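You operate a simulated robot arm through the tools that you are given. There is no shell and no other tool. Be economical: measure what you need, move in short steps, check, and stop when the job is done.

You run a simulated two-armed robot. Do the job below in one go: nothing can be reset, and whatever is moved stays where it is left.

JOB
On the top of the small table, fold the blue cloth in half, so that its two short edges meet.

The check looks at the end state, three seconds after you hand in, the way a careful person would. Anything else that was tipped, shoved, dropped, spilled or broken makes it a failure. Flat cloth is picked up by pressing the open fingertips on it (5 to 10 N) and closing them slowly along it; thin cloth reads only 2 to 8 mm in the jaws.

ROBOT AND FRAMES
Two 7-joint arms with two-finger parallel grippers on one trunk, on a base that drives. Base frame: it is fixed to the floor where the robot stands at the start and does not move with it; the origin is under the middle of the robot, x ahead of it, y to its left, z up; the surface under the hand at the start is at about z = 0.76. Lengths are in m, angles in degrees, forces in N, time in s.
The left shoulder is at the start at [0.05, 0.209, 0.996], the right one opposite. With the tool pointing down near the work surface each hand reaches from about 0.3 to 0.92 m from the robot's upright axis, wherever it stands, measured 20 degrees to its own side. Places, roughly: top of the small table [0.7, -0.2, 0.8]. Payload 4.4 kg a hand.
The tool frame of a hand sits at the grasp point between the pads (the TCP): z along the fingers, y along the line on which they close. The tips reach 0.023 m beyond it. The gripper opens to 0.094 m. The fingers are 0.038 m wide and 0.01 m thick; the gripper's body (0.054 by 0.096 m) begins 0.039 m behind the TCP.
Orientation is that of the tool frame in the base frame, as [roll, pitch, yaw] about the fixed x, y, z axes, in that order (R = Rz(yaw) Ry(pitch) Rx(roll)). With the fingers straight down and closing along the base's y, the tool's x points along the base's -x, its y along +y and its z along -z.

CONTROLS
- The arms move only by the tool step_arm. It takes "left_deltas", "right_deltas" or both (then of equal length, played together; a hand with none holds still); each is a list of rows, each a list of 7 numbers: the shift along the base's x, y, z in m, then the turn, a rotation vector about the base's x, y, z in rad, then the opening, from 0 (shut) to 1 (fully open). In form: [[dx, dy, dz, ax, ay, az, gripper], ...]. A call has 1 to 10 rows; each row is the pose to reach, as a shift and turn from the pose commanded when the call began. Each row takes 0.2 s and may step no farther than 0.05 m and 8.6 degrees from the row before; otherwise, or with a gripper value out of range, the whole call is refused. A pose out of reach is approached as far as the arm can. The call stops where the force on the tool passes 40 N (or 10 N more than at its start, if that is more) or the arm is blocked; 0.2 s more then pass. The fingers move at their own pace (about 0.108 m/s each) and stop on an object; they squeeze with about 24 N. The grip force told is the motor's: it shows also when the fingers shut on nothing. Time passes only in rows, and 0.2 s behind the last, so rows that repeat a pose let the fingers close. It gives the time, the measured TCP pose, the force on the tool (base axes), the opening and the grip force at its end, in the units of the frame above (readings bear some noise), with the torque about the TCP (base axes, N m) and any sound that the robot's microphone picked up.
- Cameras (640 x 400 px; columns grow to the right, rows downward): "scene" is now at [0.149, -0.0316, 1.1637]; the picture's right is [-0.36, -0.93, 0.00], its down [-0.56, 0.22, -0.80] and it looks along [0.74, -0.29, -0.60] (base axes); focal length 214 px, centre (320, 200). "left" rides on the left gripper at [0.086, -0.016, -0.075] in its tool frame; the picture's right is [0.18, 0.98, 0.00], its down [-0.58, 0.11, -0.81] and it looks along [-0.79, 0.15, 0.59] (tool axes); focal length 243 px, centre (320, 200). "right" rides on the right gripper at [0.086, 0.016, -0.074] in its tool frame; the picture's right is [-0.18, 0.98, 0.00], its down [-0.58, -0.11, -0.81] and it looks along [-0.79, -0.15, 0.59] (tool axes); focal length 243 px, centre (320, 200). There is no depth. A picture from a camera that has moved, and an enlarged one, comes with that camera's place and axes in the base frame and with its lens.
- get_image(camera): a new picture of that camera. The clock stands still meanwhile.
- lift_body(by): slides the trunk up (or, below 0, down) by that many m; the arms and the scene camera ride with it, the base frame stays. It gives what a move gives, with no picture.
- drive_base(legs): drives the robot by 1 to 6 legs, each [ahead, left, turn to the left] in m, m and degrees, along the robot's own axes; the way and the turn of a leg run together, so that a leg with both is an arc; at most 1.5 m and 180 degrees a leg. The arms and the cameras ride along, it lands a little off, and it stops where it bumps. It gives what a move gives.
- head_to(pan, tilt): turns the head with the scene camera to pan (to the left, within 80 degrees either way) and tilt (down, from -29 to 69), counted from straight ahead of the robot. It gives what a move gives.
- zoom(camera, box): a new picture of the part [left, top, right, bottom] of that camera's present view, enlarged. The clock stands still meanwhile.
- close_job(): hands the job in; it is judged then, once.

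Go step by step. Nothing tells you exact positions but the pictures and the camera data: compare them with the known pose of the tool, close in by small moves and look again before you grip or let go. The budget is 120 turns and 92 pictures, counting those below and the enlarged ones. Unless the task says otherwise, let go and move clear before handing in, and close with one line.

The tools are called by a JSON object that holds its "fn" and its "kwargs". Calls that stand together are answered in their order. step_arm: Moves the arms, as the interface text tells. Its arguments: {"type":"object","properties":{"left_deltas":{"type":"array"},"right_deltas":{"type":"array"}},"required":[]} The other tools are called the same way: lift_body (by) slides the trunk up or down; drive_base (legs) drives the base; head_to (pan, tilt) turns the head that bears the scene camera; get_image (camera) takes a picture; zoom (camera, box) takes an enlarged picture of a part of a camera's view; close_job () hands the job in.

At the start:

```text
time: 0.0
left_position: [0.49, 0.1435, 0.9293]
left_tool_rot: [-179.9, 0.1, -180.0]
left_ft_force: [0.0, 0.3, 0.2]
left_ft_torque: [-0.01, 0.01, 0.0]
left_finger_gap: 0.094
left_finger_force: 0.1
right_position: [0.4135, -0.3003, 0.9684]
right_tool_rot: [-180.0, -0.1, 179.9]
right_ft_force: [-0.3, 0.1, -0.1]
right_ft_torque: [0.01, -0.01, -0.05]
right_finger_gap: 0.0939
right_finger_force: 0.0
trunk travel left (down, up): [-0.075, 0.488]
robot x, y, heading: [0.0008, 0.0024, 0.2]
head pan, tilt: [-21.2, 37.0]
```

scene: 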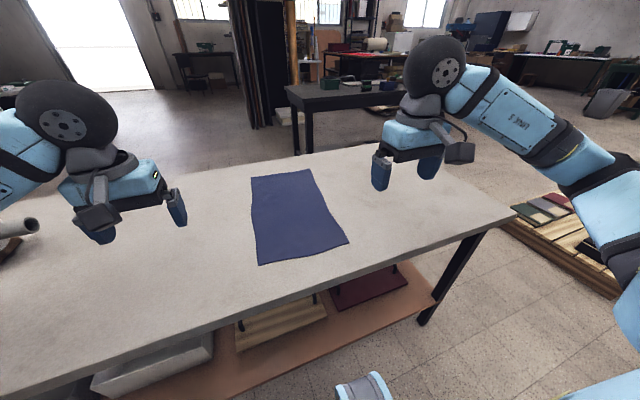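
right: 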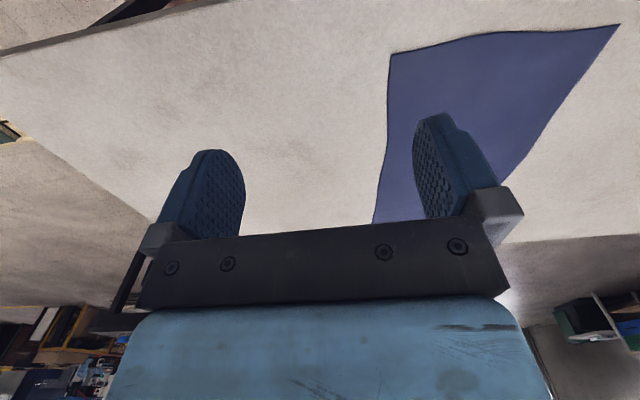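
left: 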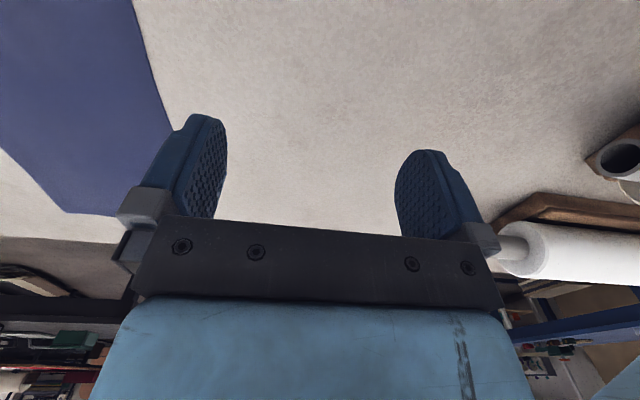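

The cloth lies at about x 0.46–0.86 and y -0.02 to -0.26, with its short edges at the near and far ends. I'll shift the base to the right to centre it between the arms, then look closer.

{"fn": "drive_base", "kwargs": {"legs": [[0.0, -0.14, 0]]}}

{"fn": "head_to", "kwargs": {"pan": 0, "tilt": 42}}

{"fn": "get_image", "kwargs": {"camera": "scene"}}

```text
time: 1.9
left_position: [0.4912, 0.0057, 0.9304]
left_tool_rot: [179.9, 0.0, -179.9]
left_ft_force: [-0.6, -0.4, -0.4]
left_ft_torque: [-0.01, -0.02, -0.02]
left_finger_gap: 0.0939
left_finger_force: 0.0
right_position: [0.4137, -0.4383, 0.9682]
right_tool_rot: [-180.0, 0.0, -180.0]
right_ft_force: [-0.5, -0.5, 0.0]
right_ft_torque: [0.0, 0.02, -0.03]
right_finger_gap: 0.0941
right_finger_force: 0.0
trunk travel left (down, up): [-0.075, 0.488]
robot x, y, heading: [-0.0002, -0.1392, -0.1]
head pan, tilt: [-21.2, 37.0]
```

```text
time: 2.7
left_position: [0.4906, 0.0058, 0.929]
left_tool_rot: [-180.0, 0.0, -179.9]
left_ft_force: [-0.4, -0.2, 0.2]
left_ft_torque: [-0.01, 0.02, 0.0]
left_finger_gap: 0.0941
left_finger_force: 0.0
right_position: [0.4138, -0.4381, 0.9681]
right_tool_rot: [179.9, 0.0, -179.9]
right_ft_force: [-0.7, -0.6, 0.3]
right_ft_torque: [-0.02, 0.02, -0.01]
right_finger_gap: 0.0942
right_finger_force: 0.0
trunk travel left (down, up): [-0.075, 0.488]
robot x, y, heading: [-0.0028, -0.1355, -0.2]
head pan, tilt: [0.0, 42.0]
```

```text
88 pictures are left
camera scene: at [0.1516, -0.1379, 1.1563], right [0.0, -1.0, 0.0], down [-0.67, 0.0, -0.74], along [0.74, 0.0, -0.67], focal length 214 px, centre (320, 200)
```

scene: 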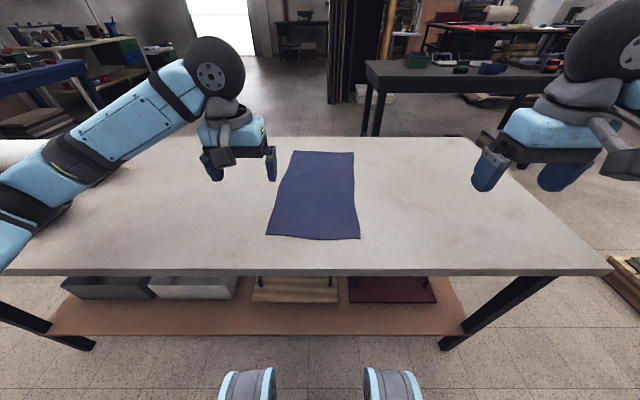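

The cloth is centred now. I'll zoom in to locate its corners more exactly.

{"fn": "zoom", "kwargs": {"camera": "scene", "box": [240, 140, 400, 240]}}

```text
4.00 times, centred on (320, 190) of scene
camera zoom: at [0.1516, -0.1379, 1.1563], right [0.0, -1.0, 0.0], down [-0.67, 0.0, -0.74], along [0.74, 0.0, -0.67], focal length 858 px, centre (320, 240)
```

zoom: 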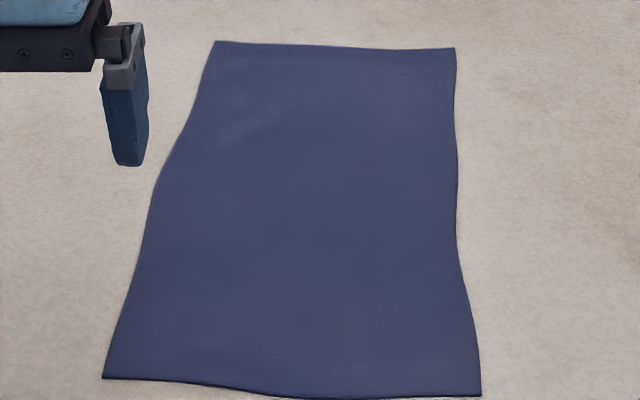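

Corners by my estimate: near-left (0.469,-0.011), near-right (0.456,-0.230), far-left (0.864,-0.040), far-right (0.851,-0.262). I'll turn both hands about 90° with the cameras facing outward, so that the fingers close along x.

{"fn": "step_arm", "kwargs": {"left_deltas": [[0, 0, 0, 0, 0, -0.149, 0.43], [0, 0, 0, 0, 0, -0.298, 0.43], [0, 0, 0, 0, 0, -0.447, 0.43], [0, 0, 0, 0, 0, -0.596, 0.43], [0, 0, 0, 0, 0, -0.745, 0.43], [0, 0, 0, 0, 0, -0.894, 0.43], [0, 0, 0, 0, 0, -1.043, 0.43], [0, 0, 0, 0, 0, -1.192, 0.43], [0, 0, 0, 0, 0, -1.341, 0.43], [0, 0, 0, 0, 0, -1.49, 0.43]], "right_deltas": [[0.006, 0.01, -0.004, 0, 0, 0.149, 0.43], [0.012, 0.02, -0.008, 0, 0, 0.298, 0.43], [0.018, 0.03, -0.012, 0, 0, 0.447, 0.43], [0.024, 0.04, -0.016, 0, 0, 0.596, 0.43], [0.03, 0.05, -0.02, 0, 0, 0.745, 0.43], [0.036, 0.06, -0.024, 0, 0, 0.894, 0.43], [0.042, 0.07, -0.028, 0, 0, 1.043, 0.43], [0.048, 0.08, -0.032, 0, 0, 1.192, 0.43], [0.056, 0.09, -0.036, 0, 0, 1.341, 0.43], [0.063, 0.1, -0.039, 0, 0, 1.49, 0.43]]}}

{"fn": "get_image", "kwargs": {"camera": "scene"}}

```text
time: 4.9
left_position: [0.491, 0.0057, 0.929]
left_tool_rot: [-180.0, 0.0, 94.5]
left_ft_force: [-0.8, -0.3, 0.2]
left_ft_torque: [-0.01, 0.01, -0.01]
left_finger_gap: 0.0405
left_finger_force: 0.1
right_position: [0.4422, -0.3532, 0.9364]
right_tool_rot: [-180.0, 0.0, -108.3]
right_ft_force: [0.7, -0.4, -0.8]
right_ft_torque: [-0.02, 0.04, 0.01]
right_finger_gap: 0.0403
right_finger_force: 0.0
right hand out of reach, approached as far as the arm can: row 9, 10
trunk travel left (down, up): [-0.075, 0.488]
robot x, y, heading: [-0.0023, -0.1354, 0.3]
head pan, tilt: [0.0, 42.0]
```

```text
86 pictures are left
camera scene: at [0.1519, -0.1378, 1.1562], right [0.0, -1.0, 0.0], down [-0.67, 0.0, -0.74], along [0.74, 0.0, -0.67], focal length 214 px, centre (320, 200)
```

scene: 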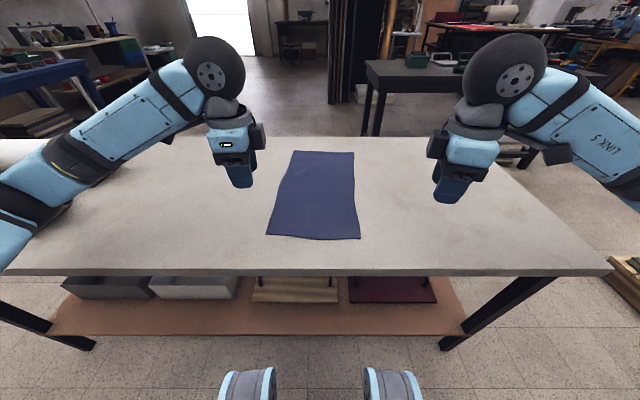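

The right wrist stopped at about 72° of turn. I'll check what the hand cameras show.

{"fn": "get_image", "kwargs": {"camera": "left"}}

{"fn": "get_image", "kwargs": {"camera": "right"}}

{"fn": "zoom", "kwargs": {"camera": "scene", "box": [180, 30, 500, 230]}}

```text
85 pictures are left
camera left: at [0.4681, 0.0915, 1.004], right [0.97, 0.26, 0.0], down [0.15, -0.57, 0.81], along [0.21, -0.78, -0.59], focal length 243 px, centre (320, 200)
```

left: 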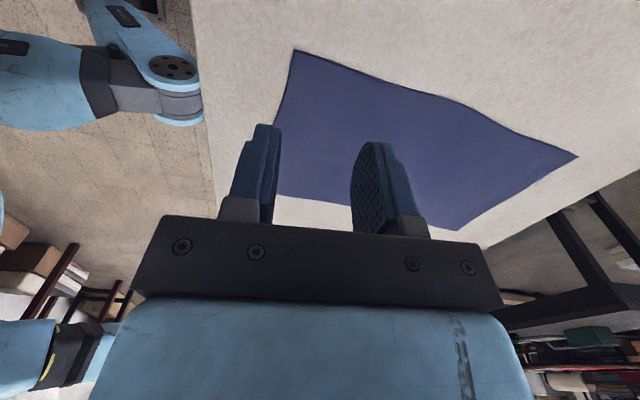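

```text
84 pictures are left
camera right: at [0.4011, -0.4298, 1.0098], right [-0.88, 0.48, 0.0], down [0.29, 0.52, 0.81], along [0.39, 0.71, -0.59], focal length 243 px, centre (320, 200)
```

right: 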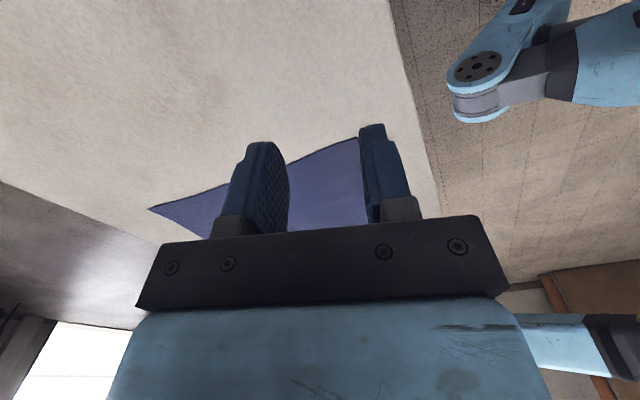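

```text
2.00 times, centred on (340, 130) of scene
camera zoom: at [0.1519, -0.1378, 1.1562], right [0.0, -1.0, 0.0], down [-0.67, 0.0, -0.74], along [0.74, 0.0, -0.67], focal length 429 px, centre (280, 340)
```

zoom: 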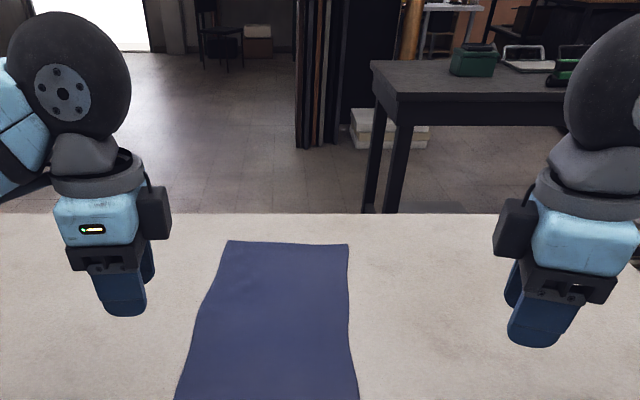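

The cameras point outward as planned. I'll move the right hand inward and try finishing its turn there, and move the left over its grip spot.

{"fn": "step_arm", "kwargs": {"right_deltas": [[0.01, 0.03, -0.01, 0, 0, 0, 0.43], [0.02, 0.06, -0.02, 0, 0, 0, 0.43], [0.03, 0.1, -0.03, 0, 0, 0, 0.43], [0.035, 0.148, -0.05, 0, 0, 0, 0.43], [0.035, 0.148, -0.07, 0, 0, 0.1, 0.43], [0.035, 0.148, -0.076, 0, 0, 0.2, 0.43], [0.035, 0.148, -0.076, 0, 0, 0.25, 0.43]], "left_deltas": [[0, -0.01, 0, 0, 0, -0.05, 0.43], [0, -0.02, -0.01, 0, 0, -0.1, 0.43], [0, -0.03, -0.02, 0, 0, -0.15, 0.43], [-0.004, -0.042, -0.04, 0, 0, -0.15, 0.43], [-0.004, -0.042, -0.06, 0, 0, -0.15, 0.43], [-0.004, -0.042, -0.07, 0, 0, -0.15, 0.43], [-0.004, -0.042, -0.07, 0, 0, -0.15, 0.43]]}}

{"fn": "get_image", "kwargs": {"camera": "scene"}}

```text
refused: row 4 steps farther than a row can; nothing moved
```

```text
82 pictures are left
camera scene: at [0.1519, -0.1378, 1.1562], right [0.0, -1.0, 0.0], down [-0.67, 0.0, -0.74], along [0.74, 0.0, -0.67], focal length 214 px, centre (320, 200)
```

scene: 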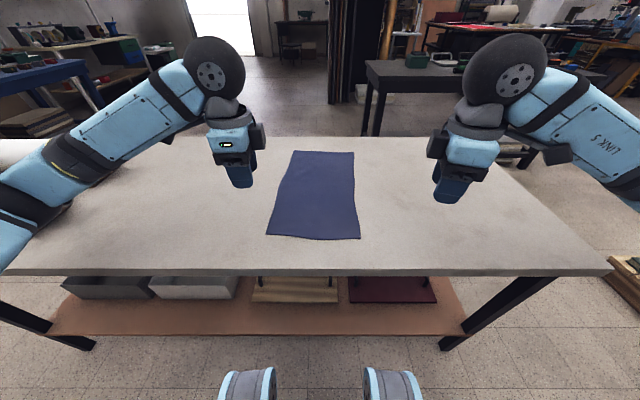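

One row was too long, so the call was refused and nothing moved. I'll repeat it with shorter rows.

{"fn": "step_arm", "kwargs": {"right_deltas": [[0.01, 0.035, -0.01, 0, 0, 0, 0.43], [0.02, 0.07, -0.02, 0, 0, 0, 0.43], [0.03, 0.11, -0.03, 0, 0, 0, 0.43], [0.035, 0.148, -0.05, 0, 0, 0, 0.43], [0.035, 0.148, -0.07, 0, 0, 0.1, 0.43], [0.035, 0.148, -0.076, 0, 0, 0.2, 0.43], [0.035, 0.148, -0.076, 0, 0, 0.25, 0.43]], "left_deltas": [[0, -0.01, 0, 0, 0, -0.05, 0.43], [0, -0.02, -0.01, 0, 0, -0.1, 0.43], [0, -0.03, -0.02, 0, 0, -0.15, 0.43], [-0.004, -0.042, -0.04, 0, 0, -0.15, 0.43], [-0.004, -0.042, -0.06, 0, 0, -0.15, 0.43], [-0.004, -0.042, -0.07, 0, 0, -0.15, 0.43], [-0.004, -0.042, -0.07, 0, 0, -0.15, 0.43]]}}

{"fn": "get_image", "kwargs": {"camera": "scene"}}

```text
time: 6.5
left_position: [0.4876, -0.0382, 0.8599]
left_tool_rot: [-180.0, 0.0, 86.1]
left_ft_force: [-0.7, -0.1, -0.3]
left_ft_torque: [-0.01, -0.02, 0.02]
left_finger_gap: 0.0402
left_finger_force: 0.1
right_position: [0.4775, -0.205, 0.866]
right_tool_rot: [180.0, 0.0, -102.7]
right_ft_force: [0.3, 0.4, 0.3]
right_ft_torque: [-0.02, -0.02, -0.02]
right_finger_gap: 0.0406
right_finger_force: 0.0
right hand out of reach, approached as far as the arm can: row 6, 7
trunk travel left (down, up): [-0.075, 0.488]
robot x, y, heading: [0.0001, -0.1362, 0.2]
head pan, tilt: [0.0, 42.0]
```

```text
81 pictures are left
camera scene: at [0.1516, -0.1378, 1.1562], right [0.0, -1.0, 0.0], down [-0.67, 0.0, -0.74], along [0.74, 0.0, -0.67], focal length 214 px, centre (320, 200)
```

scene: 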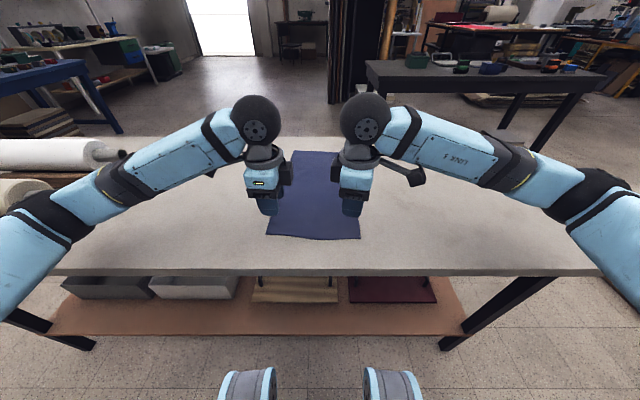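

Both hands are over the near edge, and the right is 9° off in yaw, which is fine. Before gripping I'll do a dry run at height to check that both arms reach the far edge in this orientation.

{"fn": "step_arm", "kwargs": {"right_deltas": [[0.045, 0, 0.01, 0, 0, 0, 0.43], [0.09, -0.003, 0.02, 0, 0, 0, 0.43], [0.13, -0.006, 0.02, 0, 0, 0, 0.43], [0.17, -0.01, 0.02, 0, 0, 0, 0.43], [0.21, -0.014, 0.02, 0, 0, 0, 0.43], [0.25, -0.018, 0.02, 0, 0, 0, 0.43], [0.29, -0.02, 0.01, 0, 0, 0, 0.43], [0.33, -0.025, 0, 0, 0, 0, 0.43], [0.365, -0.03, -0.02, 0, 0, 0, 0.43], [0.365, -0.03, -0.04, 0, 0, 0, 0.43]], "left_deltas": [[0.045, 0, 0.01, 0, 0, 0, 0.43], [0.09, -0.003, 0.02, 0, 0, 0, 0.43], [0.13, -0.006, 0.02, 0, 0, 0, 0.43], [0.17, -0.01, 0.02, 0, 0, 0, 0.43], [0.21, -0.014, 0.02, 0, 0, 0, 0.43], [0.25, -0.018, 0.02, 0, 0, 0, 0.43], [0.29, -0.02, 0.01, 0, 0, 0, 0.43], [0.33, -0.025, 0, 0, 0, 0, 0.43], [0.365, -0.03, -0.02, 0, 0, 0, 0.43], [0.365, -0.03, -0.04, 0, 0, 0, 0.43]]}}

{"fn": "get_image", "kwargs": {"camera": "scene"}}

{"fn": "get_image", "kwargs": {"camera": "left"}}

{"fn": "get_image", "kwargs": {"camera": "right"}}

```text
time: 8.7
left_position: [0.8426, -0.0641, 0.8316]
left_tool_rot: [179.8, 0.0, 86.1]
left_ft_force: [-0.9, -1.2, 0.1]
left_ft_torque: [0.02, -0.03, 0.04]
left_finger_gap: 0.0405
left_finger_force: 0.0
left hand out of reach, approached as far as the arm can: row 9, 10
right_position: [0.4772, -0.2055, 0.8652]
right_tool_rot: [-180.0, 0.0, -102.8]
right_ft_force: [-0.3, -0.1, 0.0]
right_ft_torque: [0.01, -0.04, 0.03]
right_finger_gap: 0.0406
right_finger_force: 0.1
right hand out of reach, approached as far as the arm can: row 1, 2, 3, 4, 5, 6, 7, 8, 9, 10
trunk travel left (down, up): [-0.075, 0.488]
robot x, y, heading: [-0.0, -0.1368, 0.3]
head pan, tilt: [0.0, 42.0]
```

```text
80 pictures are left
camera scene: at [0.1514, -0.138, 1.1562], right [0.0, -1.0, 0.0], down [-0.67, 0.0, -0.74], along [0.74, 0.0, -0.67], focal length 214 px, centre (320, 200)
```

scene: 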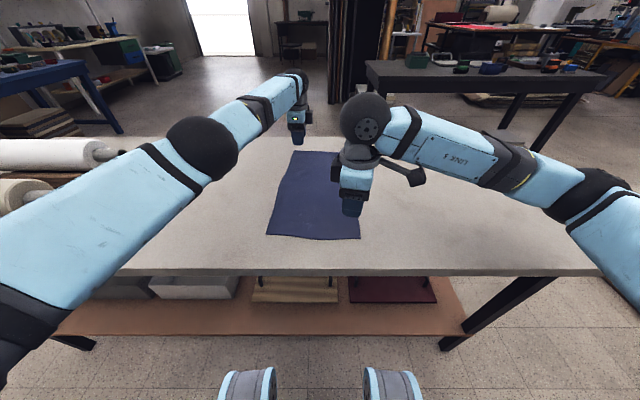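

```text
79 pictures are left
camera left: at [0.8323, 0.0231, 0.9065], right [0.99, 0.12, 0.0], down [0.07, -0.59, 0.81], along [0.09, -0.8, -0.59], focal length 243 px, centre (320, 200)
```

left: 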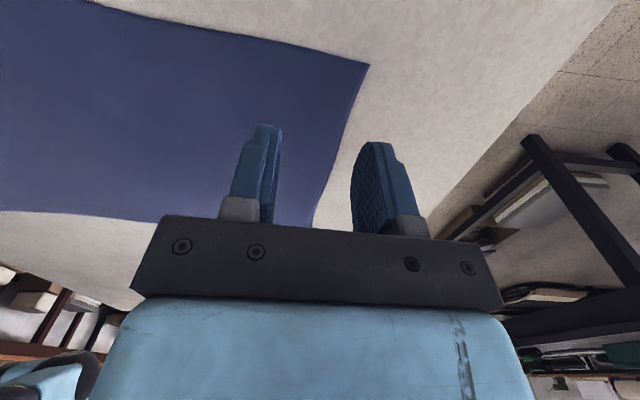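

```text
78 pictures are left
camera right: at [0.4438, -0.2865, 0.9405], right [-0.92, 0.4, 0.0], down [0.23, 0.54, 0.81], along [0.32, 0.74, -0.59], focal length 243 px, centre (320, 200)
```

right: 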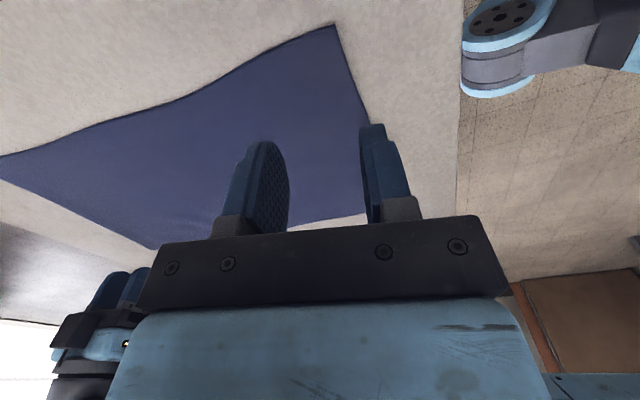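

The left arm is nearly at full stretch, and the right is held by its wrist limit. I'll back the right wrist off a little, bring the left hand back and drive 8 cm forward for margin.

{"fn": "step_arm", "kwargs": {"left_deltas": [[-0.04, 0, 0.02, 0, 0, 0, 0.43], [-0.09, 0.003, 0.04, 0, 0, 0, 0.43], [-0.13, 0.006, 0.04, 0, 0, 0, 0.43], [-0.17, 0.01, 0.04, 0, 0, 0, 0.43], [-0.21, 0.014, 0.04, 0, 0, 0, 0.43], [-0.25, 0.018, 0.04, 0, 0, 0, 0.43], [-0.29, 0.02, 0.04, 0, 0, 0, 0.43], [-0.33, 0.025, 0.04, 0, 0, 0, 0.43], [-0.365, 0.03, 0.04, 0, 0, 0, 0.43]], "right_deltas": [[0, 0, 0.01, 0, 0, -0.1, 0.43], [0, 0, 0.02, 0, 0, -0.15, 0.43], [0, 0, 0.02, 0, 0, -0.15, 0.43], [0, 0, 0.02, 0, 0, -0.15, 0.43], [0, 0, 0.02, 0, 0, -0.15, 0.43], [0, 0, 0.02, 0, 0, -0.15, 0.43], [0, 0, 0.02, 0, 0, -0.15, 0.43], [0, 0, 0.02, 0, 0, -0.15, 0.43], [0, 0, 0.02, 0, 0, -0.15, 0.43]]}}

{"fn": "drive_base", "kwargs": {"legs": [[0.08, 0, 0]]}}

```text
refused: row 2 steps farther than a row can; nothing moved
```

```text
time: 9.9
left_position: [0.9123, -0.0632, 0.8305]
left_tool_rot: [180.0, 0.0, 86.2]
left_ft_force: [-1.0, -0.3, 0.6]
left_ft_torque: [0.02, -0.02, -0.02]
left_finger_gap: 0.0404
left_finger_force: 0.0
right_position: [0.5483, -0.2055, 0.8655]
right_tool_rot: [180.0, 0.0, -102.7]
right_ft_force: [0.1, 0.7, 1.0]
right_ft_torque: [0.01, 0.01, -0.02]
right_finger_gap: 0.0406
right_finger_force: 0.0
trunk travel left (down, up): [-0.075, 0.488]
robot x, y, heading: [0.0716, -0.1392, 0.0]
head pan, tilt: [0.0, 42.0]
stopped in leg 1: the robot was blocked; the commanded pose is now the measured one
```

The base bumped something at 7 cm. I'll check that nothing shifted.

{"fn": "get_image", "kwargs": {"camera": "scene"}}

```text
77 pictures are left
camera scene: at [0.2206, -0.1376, 1.1564], right [0.0, -1.0, 0.0], down [-0.67, 0.0, -0.74], along [0.74, 0.0, -0.67], focal length 214 px, centre (320, 200)
```

scene: 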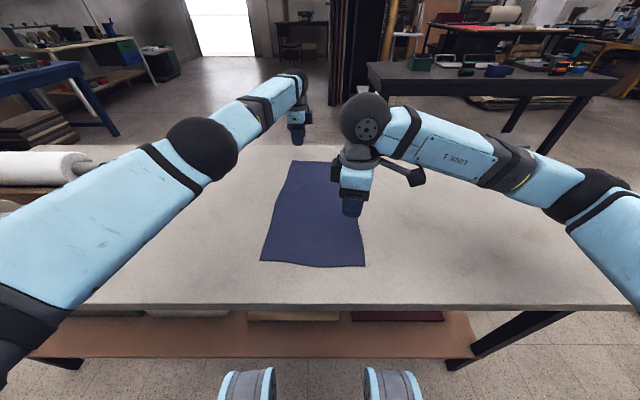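

The table edge is still at x≈0.372, so nothing shifted. I'll back off 2 cm and bring the hands back.

{"fn": "drive_base", "kwargs": {"legs": [[-0.015, 0, 0]]}}

{"fn": "step_arm", "kwargs": {"left_deltas": [[-0.04, 0, 0.02, 0, 0, 0, 0.43], [-0.08, 0.003, 0.04, 0, 0, 0, 0.43], [-0.12, 0.006, 0.04, 0, 0, 0, 0.43], [-0.16, 0.01, 0.04, 0, 0, 0, 0.43], [-0.2, 0.014, 0.04, 0, 0, 0, 0.43], [-0.24, 0.018, 0.04, 0, 0, 0, 0.43], [-0.28, 0.02, 0.04, 0, 0, 0, 0.43], [-0.32, 0.022, 0.04, 0, 0, 0, 0.43], [-0.36, 0.024, 0.04, 0, 0, 0, 0.43], [-0.4, 0.025, 0.04, 0, 0, 0, 0.43]], "right_deltas": [[0.0, 0, 0.01, 0, 0, -0.05, 0.43], [0.04, 0, 0.02, 0, 0, -0.05, 0.43], [0.08, 0, 0.02, 0, 0, -0.05, 0.43], [0.12, 0, 0.02, 0, 0, -0.05, 0.43], [0.16, 0, 0.02, 0, 0, -0.05, 0.43], [0.2, 0, 0.02, 0, 0, -0.05, 0.43], [0.24, 0, 0.02, 0, 0, -0.05, 0.43], [0.28, -0.01, 0.02, 0, 0, -0.05, 0.43], [0.3, -0.02, 0.0, 0, 0, -0.05, 0.43], [0.3, -0.02, -0.02, 0, 0, -0.05, 0.43]]}}

```text
time: 10.6
left_position: [0.8967, -0.063, 0.8309]
left_tool_rot: [-180.0, 0.1, 86.2]
left_ft_force: [-0.3, -0.5, 0.6]
left_ft_torque: [-0.01, -0.04, -0.02]
left_finger_gap: 0.0404
left_finger_force: 0.0
right_position: [0.5328, -0.2056, 0.8661]
right_tool_rot: [-180.0, 0.0, -102.7]
right_ft_force: [-1.0, 1.1, 0.2]
right_ft_torque: [-0.02, 0.01, 0.01]
right_finger_gap: 0.0404
right_finger_force: 0.1
trunk travel left (down, up): [-0.075, 0.488]
robot x, y, heading: [0.0572, -0.1372, 0.0]
head pan, tilt: [0.0, 42.0]
```

```text
time: 12.8
left_position: [0.4955, -0.0395, 0.8716]
left_tool_rot: [-179.8, 0.0, 86.2]
left_ft_force: [0.1, 0.0, 0.9]
left_ft_torque: [-0.01, 0.01, 0.02]
left_finger_gap: 0.0408
left_finger_force: 0.0
right_position: [0.5629, -0.2058, 0.8841]
right_tool_rot: [-180.0, -0.1, -105.6]
right_ft_force: [0.0, 0.4, 0.9]
right_ft_torque: [0.02, -0.02, -0.02]
right_finger_gap: 0.0404
right_finger_force: 0.0
right hand out of reach, approached as far as the arm can: row 2, 3, 4, 5, 6, 7, 8, 9, 10
trunk travel left (down, up): [-0.075, 0.488]
robot x, y, heading: [0.0565, -0.1367, 0.2]
head pan, tilt: [0.0, 42.0]
```

Going forward tightens the right wrist limit. I'll try the right hand at about -128° yaw along the whole path.

{"fn": "step_arm", "kwargs": {"right_deltas": [[0.0, 0, 0.0, 0, 0, -0.14, 0.43], [0.02, 0, 0.0, 0, 0, -0.28, 0.43], [0.06, 0, 0.0, 0, 0, -0.4, 0.43], [0.1, 0, 0.0, 0, 0, -0.4, 0.43], [0.14, 0, 0.0, 0, 0, -0.4, 0.43], [0.18, 0, 0.0, 0, 0, -0.4, 0.43], [0.22, 0, 0.0, 0, 0, -0.4, 0.43], [0.25, -0.01, 0, 0, 0, -0.4, 0.43], [0.28, -0.02, 0.0, 0, 0, -0.4, 0.43], [0.28, -0.02, -0.04, 0, 0, -0.4, 0.43]]}}

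```text
time: 15.0
left_position: [0.4963, -0.0394, 0.8718]
left_tool_rot: [-179.8, 0.0, 86.2]
left_ft_force: [0.0, -0.8, 0.1]
left_ft_torque: [0.0, 0.03, 0.03]
left_finger_gap: 0.0404
left_finger_force: 0.1
right_position: [0.7325, -0.2072, 0.8873]
right_tool_rot: [-180.0, 0.0, -128.6]
right_ft_force: [-0.5, -0.9, 0.5]
right_ft_torque: [0.02, 0.0, 0.01]
right_finger_gap: 0.0403
right_finger_force: 0.1
right hand out of reach, approached as far as the arm can: row 6, 7, 8, 9, 10
trunk travel left (down, up): [-0.075, 0.488]
robot x, y, heading: [0.0588, -0.1347, -0.0]
head pan, tilt: [0.0, 42.0]
```

The limit tightens with reach, so I'll turn the right wrist the other way, to the same yaw as the left (~86°).

{"fn": "step_arm", "kwargs": {"right_deltas": [[0, 0, 0.02, 0, 0, -0.147, 0.43], [0, 0, 0.04, 0, 0, -0.294, 0.43], [0, 0, 0.04, 0, 0, -0.441, 0.43], [0, 0, 0.04, 0, 0, -0.588, 0.43], [0, 0, 0.04, 0, 0, -0.735, 0.43], [0, 0, 0.04, 0, 0, -0.882, 0.43], [0, 0, 0.04, 0, 0, -1.029, 0.43], [0, 0, 0.04, 0, 0, -1.176, 0.43], [0, 0, 0.04, 0, 0, -1.323, 0.43], [0, 0, 0.04, 0, 0, -1.47, 0.43]]}}

{"fn": "step_arm", "kwargs": {"right_deltas": [[0, 0, 0, 0, 0, -0.147, 0.43], [0, 0, 0, 0, 0, -0.294, 0.43], [0, 0, 0, 0, 0, -0.441, 0.43], [0, 0, 0, 0, 0, -0.588, 0.43], [0, 0, 0, 0, 0, -0.735, 0.43], [0, 0, 0, 0, 0, -0.882, 0.43], [0.02, 0, -0.02, 0, 0, -1.02, 0.43], [0.06, -0.01, -0.04, 0, 0, -1.07, 0.43], [0.1, -0.02, -0.06, 0, 0, -1.07, 0.43], [0.13, -0.02, -0.08, 0, 0, -1.07, 0.43]]}}

{"fn": "get_image", "kwargs": {"camera": "scene"}}

```text
time: 17.2
left_position: [0.4969, -0.04, 0.8713]
left_tool_rot: [-179.9, 0.0, 86.2]
left_ft_force: [0.2, 0.3, -0.5]
left_ft_torque: [0.01, -0.01, -0.01]
left_finger_gap: 0.0404
left_finger_force: 0.1
right_position: [0.7337, -0.2083, 0.9275]
right_tool_rot: [179.9, -0.1, 147.1]
right_ft_force: [0.0, 1.1, 0.4]
right_ft_torque: [0.0, -0.01, -0.05]
right_finger_gap: 0.0403
right_finger_force: 0.1
trunk travel left (down, up): [-0.075, 0.488]
robot x, y, heading: [0.0576, -0.1373, -0.2]
head pan, tilt: [0.0, 42.0]
```

```text
time: 19.4
left_position: [0.4967, -0.0394, 0.8718]
left_tool_rot: [-179.9, 0.0, 86.1]
left_ft_force: [0.8, 0.0, 0.8]
left_ft_torque: [-0.01, 0.03, 0.03]
left_finger_gap: 0.0401
left_finger_force: 0.1
right_position: [0.8637, -0.2281, 0.8483]
right_tool_rot: [-180.0, 0.0, 86.0]
right_ft_force: [0.3, -0.3, 0.2]
right_ft_torque: [-0.02, -0.01, 0.02]
right_finger_gap: 0.0405
right_finger_force: 0.1
trunk travel left (down, up): [-0.075, 0.488]
robot x, y, heading: [0.0525, -0.1361, -0.1]
head pan, tilt: [0.0, 42.0]
```

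```text
76 pictures are left
camera scene: at [0.2067, -0.1372, 1.1562], right [0.0, -1.0, 0.0], down [-0.67, 0.0, -0.74], along [0.74, 0.0, -0.67], focal length 214 px, centre (320, 200)
```

scene: 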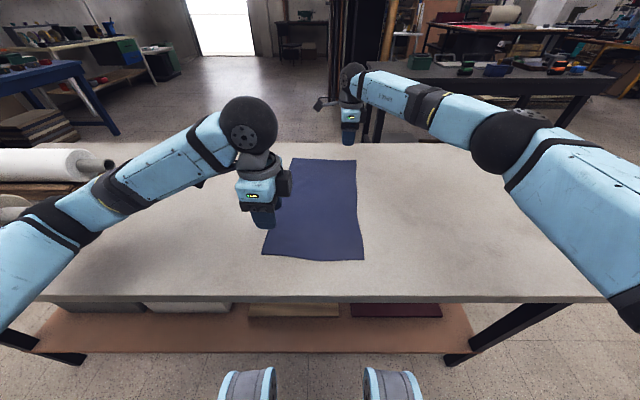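

That works through the full range. The right hand's camera now points inward, and a spacing of about 18 cm leaves room for it. I'll bring both hands over the near corners.

{"fn": "step_arm", "kwargs": {"right_deltas": [[-0.039, 0.0, 0.02, 0, 0, 0, 0.43], [-0.078, 0.0, 0.03, 0, 0, 0, 0.43], [-0.117, 0.0, 0.03, 0, 0, 0, 0.43], [-0.156, 0.0, 0.03, 0, 0, 0, 0.43], [-0.195, 0.0, 0.03, 0, 0, 0, 0.43], [-0.234, 0.0, 0.03, 0, 0, 0, 0.43], [-0.273, 0.0, 0.02, 0, 0, 0, 0.43], [-0.312, 0.005, 0.01, 0, 0, 0, 0.43], [-0.35, 0.01, 0, 0, 0, 0, 0.43], [-0.385, 0.015, -0.01, 0, 0, 0, 0.43]], "left_deltas": [[-0.005, 0.005, 0, 0, 0, 0, 0.43], [-0.01, 0.01, 0, 0, 0, 0, 0.43], [-0.01, 0.01, -0.01, 0, 0, 0, 0.43], [-0.01, 0.01, -0.02, 0, 0, 0, 0.43], [-0.01, 0.01, -0.03, 0, 0, 0, 0.43], [-0.01, 0.01, -0.03, 0, 0, 0, 0.43], [-0.01, 0.01, -0.03, 0, 0, 0, 0.43], [-0.01, 0.01, -0.03, 0, 0, 0, 0.43], [-0.01, 0.01, -0.03, 0, 0, 0, 0.43], [-0.01, 0.01, -0.03, 0, 0, 0, 0.43]]}}

{"fn": "get_image", "kwargs": {"camera": "scene"}}

{"fn": "get_image", "kwargs": {"camera": "right"}}

{"fn": "get_image", "kwargs": {"camera": "left"}}

```text
time: 21.6
left_position: [0.4883, -0.0298, 0.8385]
left_tool_rot: [-180.0, 0.0, 86.2]
left_ft_force: [-0.2, 0.2, -0.1]
left_ft_torque: [0.01, -0.03, -0.03]
left_finger_gap: 0.0401
left_finger_force: 0.1
right_position: [0.4793, -0.2126, 0.8391]
right_tool_rot: [179.9, -0.2, 85.9]
right_ft_force: [0.2, -0.2, 0.4]
right_ft_torque: [0.01, 0.0, 0.01]
right_finger_gap: 0.0406
right_finger_force: 0.1
trunk travel left (down, up): [-0.075, 0.488]
robot x, y, heading: [0.0549, -0.1366, 0.1]
head pan, tilt: [0.0, 42.0]
```

```text
75 pictures are left
camera scene: at [0.2062, -0.1377, 1.1563], right [0.0, -1.0, 0.0], down [-0.67, 0.0, -0.74], along [0.74, 0.0, -0.67], focal length 214 px, centre (320, 200)
```

scene: 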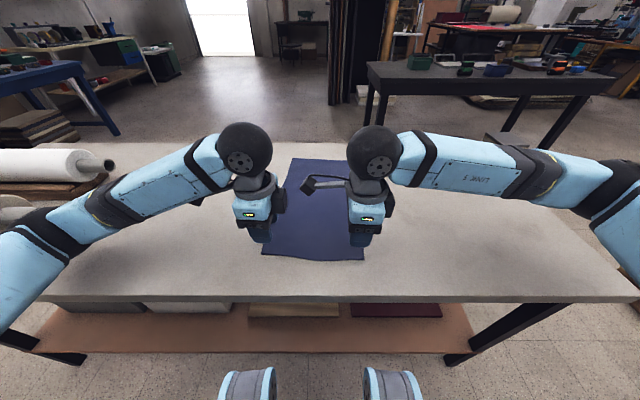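

```text
74 pictures are left
camera right: at [0.5023, -0.128, 0.9136], right [0.97, -0.25, 0.0], down [-0.15, -0.57, 0.81], along [-0.2, -0.78, -0.59], focal length 243 px, centre (320, 200)
```

right: 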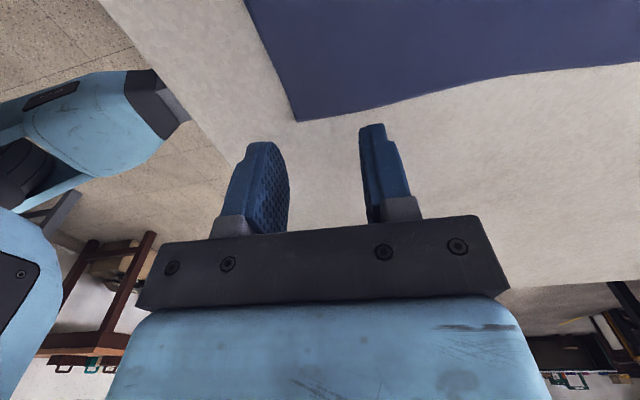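

```text
73 pictures are left
camera left: at [0.4769, 0.0591, 0.915], right [0.99, 0.12, 0.0], down [0.07, -0.59, 0.81], along [0.1, -0.8, -0.59], focal length 243 px, centre (320, 200)
```

left: 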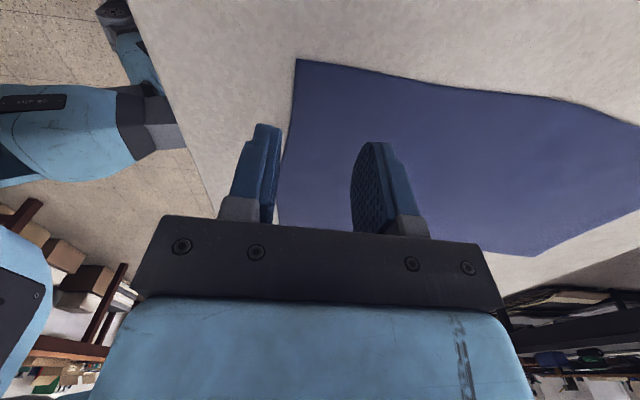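

The hand cameras confirm near corners at about (0.459,-0.230) and (0.471,-0.010), with the surface at z≈0.76. I'll shift 6 mm inward and go down to just above contact.

{"fn": "step_arm", "kwargs": {"right_deltas": [[0.006, 0, -0.02, 0, 0, 0, 0.43], [0.006, 0, -0.04, 0, 0, 0, 0.43], [0.006, 0, -0.05, 0, 0, 0, 0.43], [0.006, 0, -0.053, 0, 0, 0, 0.43]], "left_deltas": [[0.006, 0, -0.02, 0, 0, 0, 0.43], [0.006, 0, -0.04, 0, 0, 0, 0.43], [0.006, 0, -0.05, 0, 0, 0, 0.43], [0.006, 0, -0.053, 0, 0, 0, 0.43]]}}

{"fn": "get_image", "kwargs": {"camera": "right"}}

{"fn": "get_image", "kwargs": {"camera": "left"}}

```text
time: 22.6
left_position: [0.4931, -0.0291, 0.788]
left_tool_rot: [-179.8, -0.1, 86.1]
left_ft_force: [0.4, -0.1, 0.3]
left_ft_torque: [-0.02, 0.0, -0.02]
left_finger_gap: 0.0404
left_finger_force: 0.1
right_position: [0.4848, -0.2133, 0.7851]
right_tool_rot: [179.9, -0.1, 86.0]
right_ft_force: [-0.3, -0.1, 0.5]
right_ft_torque: [-0.02, 0.0, 0.01]
right_finger_gap: 0.0406
right_finger_force: 0.0
trunk travel left (down, up): [-0.075, 0.488]
robot x, y, heading: [0.0564, -0.137, 0.1]
head pan, tilt: [0.0, 42.0]
```

```text
72 pictures are left
camera right: at [0.5079, -0.1277, 0.8595], right [0.97, -0.25, 0.0], down [-0.15, -0.57, 0.81], along [-0.2, -0.78, -0.59], focal length 243 px, centre (320, 200)
```

right: 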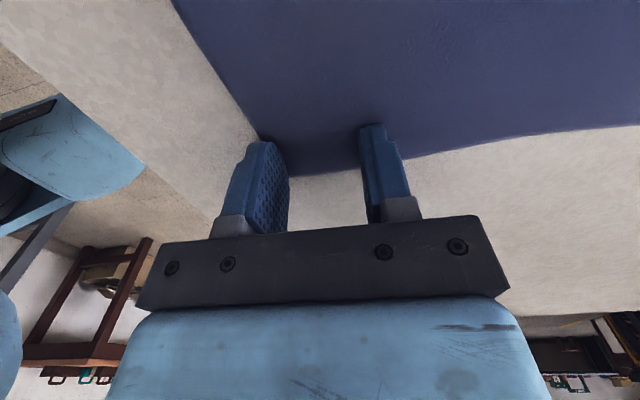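

```text
71 pictures are left
camera left: at [0.4831, 0.0597, 0.8616], right [0.99, 0.12, 0.0], down [0.07, -0.59, 0.81], along [0.09, -0.8, -0.59], focal length 243 px, centre (320, 200)
```

left: 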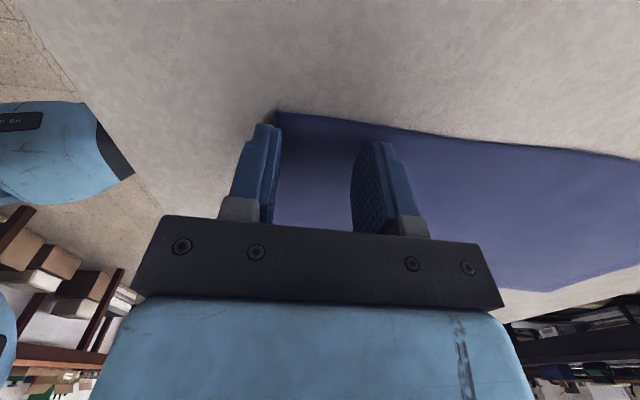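

The fingers straddle the edge strip at both corners. I'll lower in small steps to feel for contact.

{"fn": "step_arm", "kwargs": {"right_deltas": [[0, 0, -0.001, 0, 0, 0, 0.43], [0, 0, -0.002, 0, 0, 0, 0.43], [0, 0, -0.003, 0, 0, 0, 0.43], [0, 0, -0.003, 0, 0, 0, 0.43]], "left_deltas": [[0, 0, -0.002, 0, 0, 0, 0.43], [0, 0, -0.003, 0, 0, 0, 0.43], [0, 0, -0.004, 0, 0, 0, 0.43], [0, 0, -0.004, 0, 0, 0, 0.43]]}}

```text
time: 23.6
left_position: [0.4919, -0.0284, 0.7854]
left_tool_rot: [179.9, 0.1, 86.1]
left_ft_force: [1.5, -0.2, 2.9]
left_ft_torque: [0.02, -0.04, 0.01]
left_finger_gap: 0.0402
left_finger_force: 0.0
right_position: [0.4844, -0.2121, 0.7841]
right_tool_rot: [179.8, -0.2, 86.0]
right_ft_force: [3.2, -3.9, 35.5]
right_ft_torque: [-0.12, 0.47, 0.1]
right_finger_gap: 0.04
right_finger_force: 0.0
trunk travel left (down, up): [-0.075, 0.488]
robot x, y, heading: [0.0576, -0.1399, 0.3]
head pan, tilt: [0.0, 42.0]
```

The right hand presses too hard at 35 N and the left is only just touching. I'll adjust both towards 7 N.

{"fn": "step_arm", "kwargs": {"right_deltas": [[0, 0, 0.0014, 0, 0, 0, 0.43], [0, 0, 0.0014, 0, 0, 0, 0.43]], "left_deltas": [[0, 0, -0.0004, 0, 0, 0, 0.43], [0, 0, -0.0004, 0, 0, 0, 0.43]]}}

```text
time: 24.2
left_position: [0.4924, -0.0288, 0.785]
left_tool_rot: [179.9, 0.0, 86.3]
left_ft_force: [-0.2, 1.0, 14.1]
left_ft_torque: [0.01, 0.03, 0.0]
left_finger_gap: 0.0401
left_finger_force: 0.0
right_position: [0.4844, -0.2122, 0.7848]
right_tool_rot: [179.7, -0.1, 86.0]
right_ft_force: [7.1, 0.7, 24.4]
right_ft_torque: [-0.03, 0.11, 0.0]
right_finger_gap: 0.0393
right_finger_force: 0.1
trunk travel left (down, up): [-0.075, 0.488]
robot x, y, heading: [0.0548, -0.136, 0.4]
head pan, tilt: [0.0, 42.0]
```

{"fn": "step_arm", "kwargs": {"right_deltas": [[0, 0, 0.001, 0, 0, 0, 0.43], [0, 0, 0.001, 0, 0, 0, 0.43]], "left_deltas": [[0, 0, 0.0003, 0, 0, 0, 0.43], [0, 0, 0.0003, 0, 0, 0, 0.43]]}}

```text
time: 24.8
left_position: [0.4926, -0.0286, 0.7839]
left_tool_rot: [179.9, 0.0, 86.2]
left_ft_force: [-0.6, 0.2, 20.9]
left_ft_torque: [0.04, 0.04, 0.02]
left_finger_gap: 0.0401
left_finger_force: 0.0
right_position: [0.4834, -0.213, 0.7841]
right_tool_rot: [179.9, 0.0, 85.9]
right_ft_force: [1.9, 1.3, 7.8]
right_ft_torque: [0.02, 0.03, 0.03]
right_finger_gap: 0.0402
right_finger_force: 0.2
trunk travel left (down, up): [-0.075, 0.488]
robot x, y, heading: [0.0531, -0.1368, 0.0]
head pan, tilt: [0.0, 42.0]
```

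The right is good at 8 N, and I'll ease the left.

{"fn": "step_arm", "kwargs": {"left_deltas": [[0, 0, 0.0006, 0, 0, 0, 0.43], [0, 0, 0.0006, 0, 0, 0, 0.43], [0, 0, 0.0006, 0, 0, 0, 0.43]]}}

```text
time: 25.6
left_position: [0.4924, -0.0286, 0.784]
left_tool_rot: [-180.0, 0.0, 86.2]
left_ft_force: [-2.8, 4.2, 21.7]
left_ft_torque: [0.13, 0.04, 0.01]
left_finger_gap: 0.0406
left_finger_force: 0.0
right_position: [0.4837, -0.214, 0.7849]
right_tool_rot: [179.9, -0.1, 86.0]
right_ft_force: [-0.6, 0.8, 1.3]
right_ft_torque: [-0.01, 0.03, -0.03]
right_finger_gap: 0.0402
right_finger_force: 0.1
trunk travel left (down, up): [-0.075, 0.488]
robot x, y, heading: [0.0552, -0.1365, 0.3]
head pan, tilt: [0.0, 42.0]
```

{"fn": "step_arm", "kwargs": {"left_deltas": [[0, 0, 0.0008, 0, 0, 0, 0.43], [0, 0, 0.0008, 0, 0, 0, 0.43]], "right_deltas": [[0, 0, -0.0003, 0, 0, 0, 0.43], [0, 0, -0.0003, 0, 0, 0, 0.43]]}}

```text
time: 26.2
left_position: [0.4937, -0.0291, 0.784]
left_tool_rot: [180.0, -0.1, 86.3]
left_ft_force: [-1.4, 1.3, 8.2]
left_ft_torque: [0.06, -0.02, 0.02]
left_finger_gap: 0.0405
left_finger_force: 0.0
right_position: [0.4849, -0.2132, 0.7853]
right_tool_rot: [179.9, -0.1, 86.0]
right_ft_force: [0.3, 0.8, 0.9]
right_ft_torque: [0.0, 0.0, 0.0]
right_finger_gap: 0.0402
right_finger_force: 0.0
trunk travel left (down, up): [-0.075, 0.488]
robot x, y, heading: [0.0544, -0.1375, 0.0]
head pan, tilt: [0.0, 42.0]
```

The left is good at 8 N, and the right needs a touch more pressure. I'll lower the right slightly and close both slowly.

{"fn": "step_arm", "kwargs": {"left_deltas": [[0, 0, 0, 0, 0, 0, 0.43], [0, 0, 0, 0, 0, 0, 0.38], [0, 0, 0, 0, 0, 0, 0.33], [0, 0, 0, 0, 0, 0, 0.28], [0, 0, 0, 0, 0, 0, 0.22], [0, 0, 0, 0, 0, 0, 0.16], [0, 0, 0, 0, 0, 0, 0.1], [0, 0, 0, 0, 0, 0, 0.05], [0, 0, 0, 0, 0, 0, 0], [0, 0, 0, 0, 0, 0, 0]], "right_deltas": [[0, 0, -0.0007, 0, 0, 0, 0.43], [0, 0, -0.0007, 0, 0, 0, 0.38], [0, 0, -0.0007, 0, 0, 0, 0.33], [0, 0, -0.0007, 0, 0, 0, 0.28], [0, 0, -0.0007, 0, 0, 0, 0.22], [0, 0, -0.0007, 0, 0, 0, 0.16], [0, 0, -0.0007, 0, 0, 0, 0.1], [0, 0, -0.0007, 0, 0, 0, 0.05], [0, 0, -0.0007, 0, 0, 0, 0], [0, 0, -0.0007, 0, 0, 0, 0]]}}

{"fn": "get_image", "kwargs": {"camera": "right"}}

{"fn": "get_image", "kwargs": {"camera": "left"}}

```text
time: 28.4
left_position: [0.4931, -0.0293, 0.7859]
left_tool_rot: [180.0, 0.0, 86.2]
left_ft_force: [-0.2, -0.4, -0.1]
left_ft_torque: [0.0, -0.02, 0.0]
left_finger_gap: 0.0023
left_finger_force: 23.9
right_position: [0.4833, -0.2124, 0.7844]
right_tool_rot: [180.0, -0.1, 86.0]
right_ft_force: [-0.2, 0.9, 11.9]
right_ft_torque: [-0.05, 0.01, 0.01]
right_finger_gap: 0.0026
right_finger_force: 23.8
trunk travel left (down, up): [-0.075, 0.488]
robot x, y, heading: [0.0544, -0.1373, -0.1]
head pan, tilt: [0.0, 42.0]
```

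```text
70 pictures are left
camera right: at [0.5069, -0.1278, 0.8591], right [0.97, -0.25, 0.0], down [-0.15, -0.57, 0.8], along [-0.2, -0.78, -0.59], focal length 243 px, centre (320, 200)
```

right: 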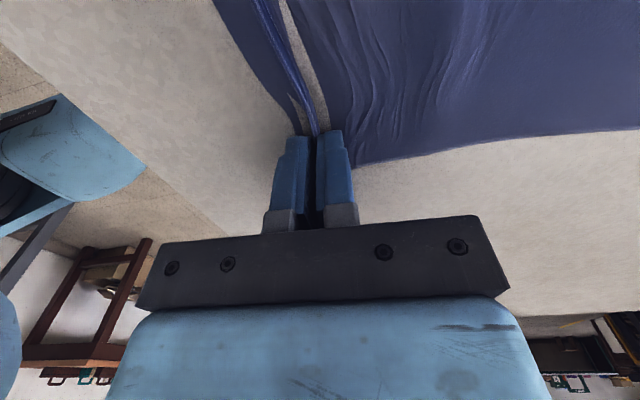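

```text
69 pictures are left
camera left: at [0.4825, 0.0588, 0.8598], right [0.99, 0.12, 0.0], down [0.07, -0.59, 0.81], along [0.1, -0.8, -0.59], focal length 243 px, centre (320, 200)
```

left: 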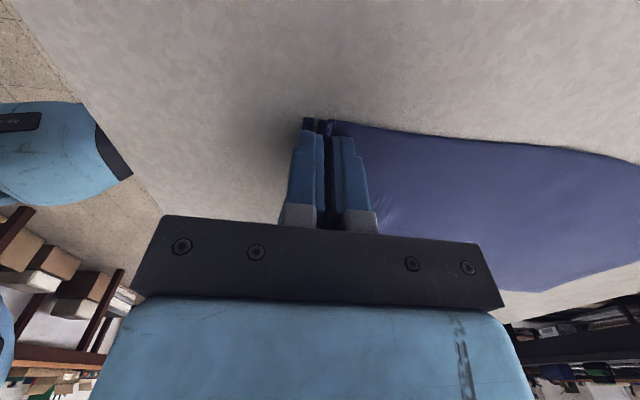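

Both pinches caught cloth (gaps 2–3 mm), but the ridge is wide at about 2 cm plus the flap, and it would leave a folded hem. I'll open again, see how the cloth relaxes, then take a smaller bite at the very edge.

{"fn": "step_arm", "kwargs": {"left_deltas": [[0, 0, 0.001, 0, 0, 0, 0.1], [0, 0, 0.001, 0, 0, 0, 0.2], [0, 0, 0.001, 0, 0, 0, 0.3], [0, 0, 0.001, 0, 0, 0, 0.43], [0, 0, 0.02, 0, 0, 0, 0.43], [0, 0, 0.05, 0, 0, 0, 0.43], [0, 0, 0.05, 0, 0, 0, 0.43]], "right_deltas": [[0, 0, 0.001, 0, 0, 0, 0.1], [0, 0, 0.001, 0, 0, 0, 0.2], [0, 0, 0.001, 0, 0, 0, 0.3], [0, 0, 0.001, 0, 0, 0, 0.43], [0, 0, 0.02, 0, 0, 0, 0.43], [0, 0, 0.05, 0, 0, 0, 0.43], [0, 0, 0.05, 0, 0, 0, 0.43]]}}

{"fn": "get_image", "kwargs": {"camera": "right"}}

{"fn": "get_image", "kwargs": {"camera": "left"}}

{"fn": "zoom", "kwargs": {"camera": "scene", "box": [220, 140, 420, 265]}}

```text
time: 30.0
left_position: [0.4936, -0.0292, 0.8336]
left_tool_rot: [-180.0, -0.1, 86.1]
left_ft_force: [0.3, -0.7, 0.0]
left_ft_torque: [-0.02, 0.0, 0.01]
left_finger_gap: 0.0403
left_finger_force: 0.0
right_position: [0.4844, -0.2133, 0.8319]
right_tool_rot: [-180.0, 0.0, 86.1]
right_ft_force: [0.2, -0.2, 0.2]
right_ft_torque: [0.02, -0.02, -0.04]
right_finger_gap: 0.0404
right_finger_force: 0.2
trunk travel left (down, up): [-0.075, 0.488]
robot x, y, heading: [0.0555, -0.1404, -0.2]
head pan, tilt: [0.0, 42.0]
```

```text
68 pictures are left
camera right: at [0.5066, -0.1282, 0.9082], right [0.97, -0.25, 0.0], down [-0.15, -0.57, 0.81], along [-0.2, -0.78, -0.59], focal length 243 px, centre (320, 200)
```

right: 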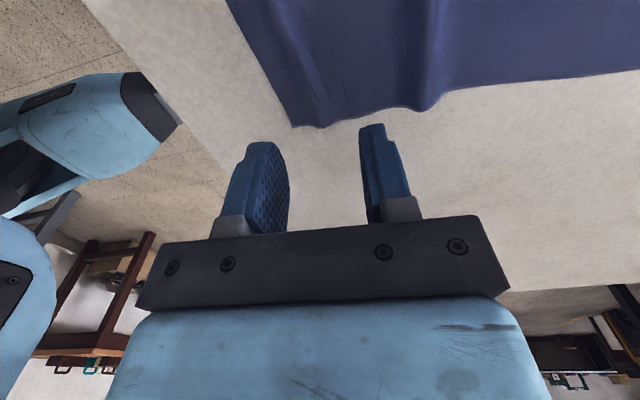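

```text
67 pictures are left
camera left: at [0.4833, 0.0589, 0.9086], right [0.99, 0.12, 0.0], down [0.07, -0.59, 0.81], along [0.09, -0.8, -0.59], focal length 243 px, centre (320, 200)
```

left: 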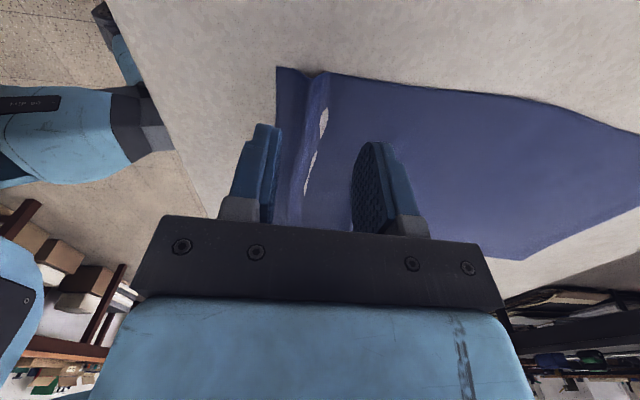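

```text
3.20 times, centred on (320, 202) of scene
camera zoom: at [0.2063, -0.1377, 1.1562], right [0.0, -1.0, 0.0], down [-0.67, 0.0, -0.74], along [0.74, 0.0, -0.67], focal length 686 px, centre (320, 192)
```

zoom: 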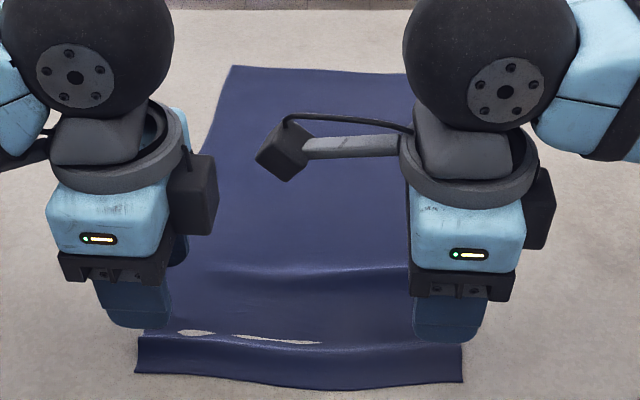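

The cloth relaxes nearly flat on its own, and the edges are still at x≈0.466 (left) and 0.461 (right). I'll take a smaller bite with the outer finger just beyond the edge.

{"fn": "step_arm", "kwargs": {"left_deltas": [[-0.0166, 0, 0, 0, 0, 0, 0.26], [-0.0166, 0, -0.02, 0, 0, 0, 0.26], [-0.0166, 0, -0.04, 0, 0, 0, 0.26], [-0.0166, 0, -0.0475, 0, 0, 0, 0.26], [-0.0166, 0, -0.0475, 0, 0, 0, 0.26]], "right_deltas": [[-0.0134, 0, 0, 0, 0, 0, 0.26], [-0.0134, 0, -0.02, 0, 0, 0, 0.26], [-0.0134, 0, -0.04, 0, 0, 0, 0.26], [-0.0134, 0, -0.046, 0, 0, 0, 0.26], [-0.0134, 0, -0.046, 0, 0, 0, 0.26]]}}

{"fn": "get_image", "kwargs": {"camera": "right"}}

{"fn": "get_image", "kwargs": {"camera": "left"}}

```text
time: 31.2
left_position: [0.4767, -0.0284, 0.7869]
left_tool_rot: [-179.9, 0.0, 86.2]
left_ft_force: [-0.4, -1.2, -0.3]
left_ft_torque: [-0.02, 0.0, -0.02]
left_finger_gap: 0.0243
left_finger_force: 0.1
right_position: [0.4708, -0.2142, 0.7873]
right_tool_rot: [179.9, -0.1, 86.0]
right_ft_force: [0.1, -0.6, 0.0]
right_ft_torque: [-0.06, -0.03, 0.02]
right_finger_gap: 0.0243
right_finger_force: 0.1
trunk travel left (down, up): [-0.075, 0.488]
robot x, y, heading: [0.0544, -0.1384, 0.1]
head pan, tilt: [0.0, 42.0]
```

```text
65 pictures are left
camera right: at [0.4938, -0.1284, 0.8623], right [0.97, -0.25, 0.0], down [-0.15, -0.57, 0.8], along [-0.2, -0.78, -0.59], focal length 243 px, centre (320, 200)
```

right: 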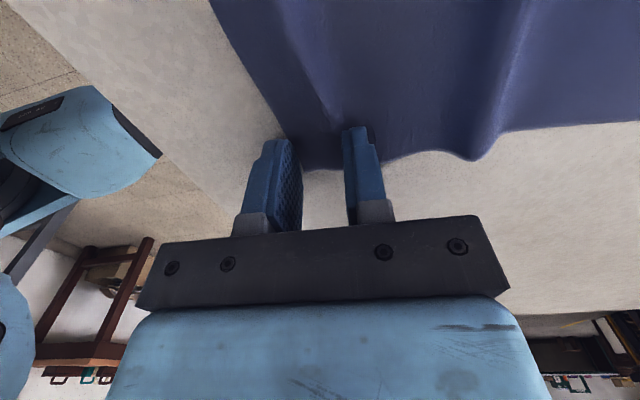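

```text
64 pictures are left
camera left: at [0.4666, 0.0594, 0.8616], right [0.99, 0.12, 0.0], down [0.07, -0.59, 0.81], along [0.1, -0.8, -0.59], focal length 243 px, centre (320, 200)
```

left: 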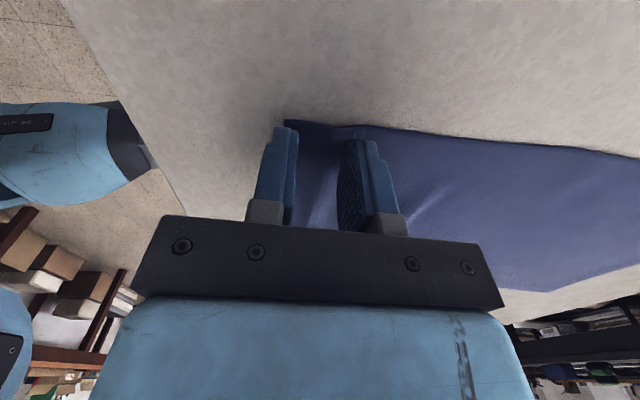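

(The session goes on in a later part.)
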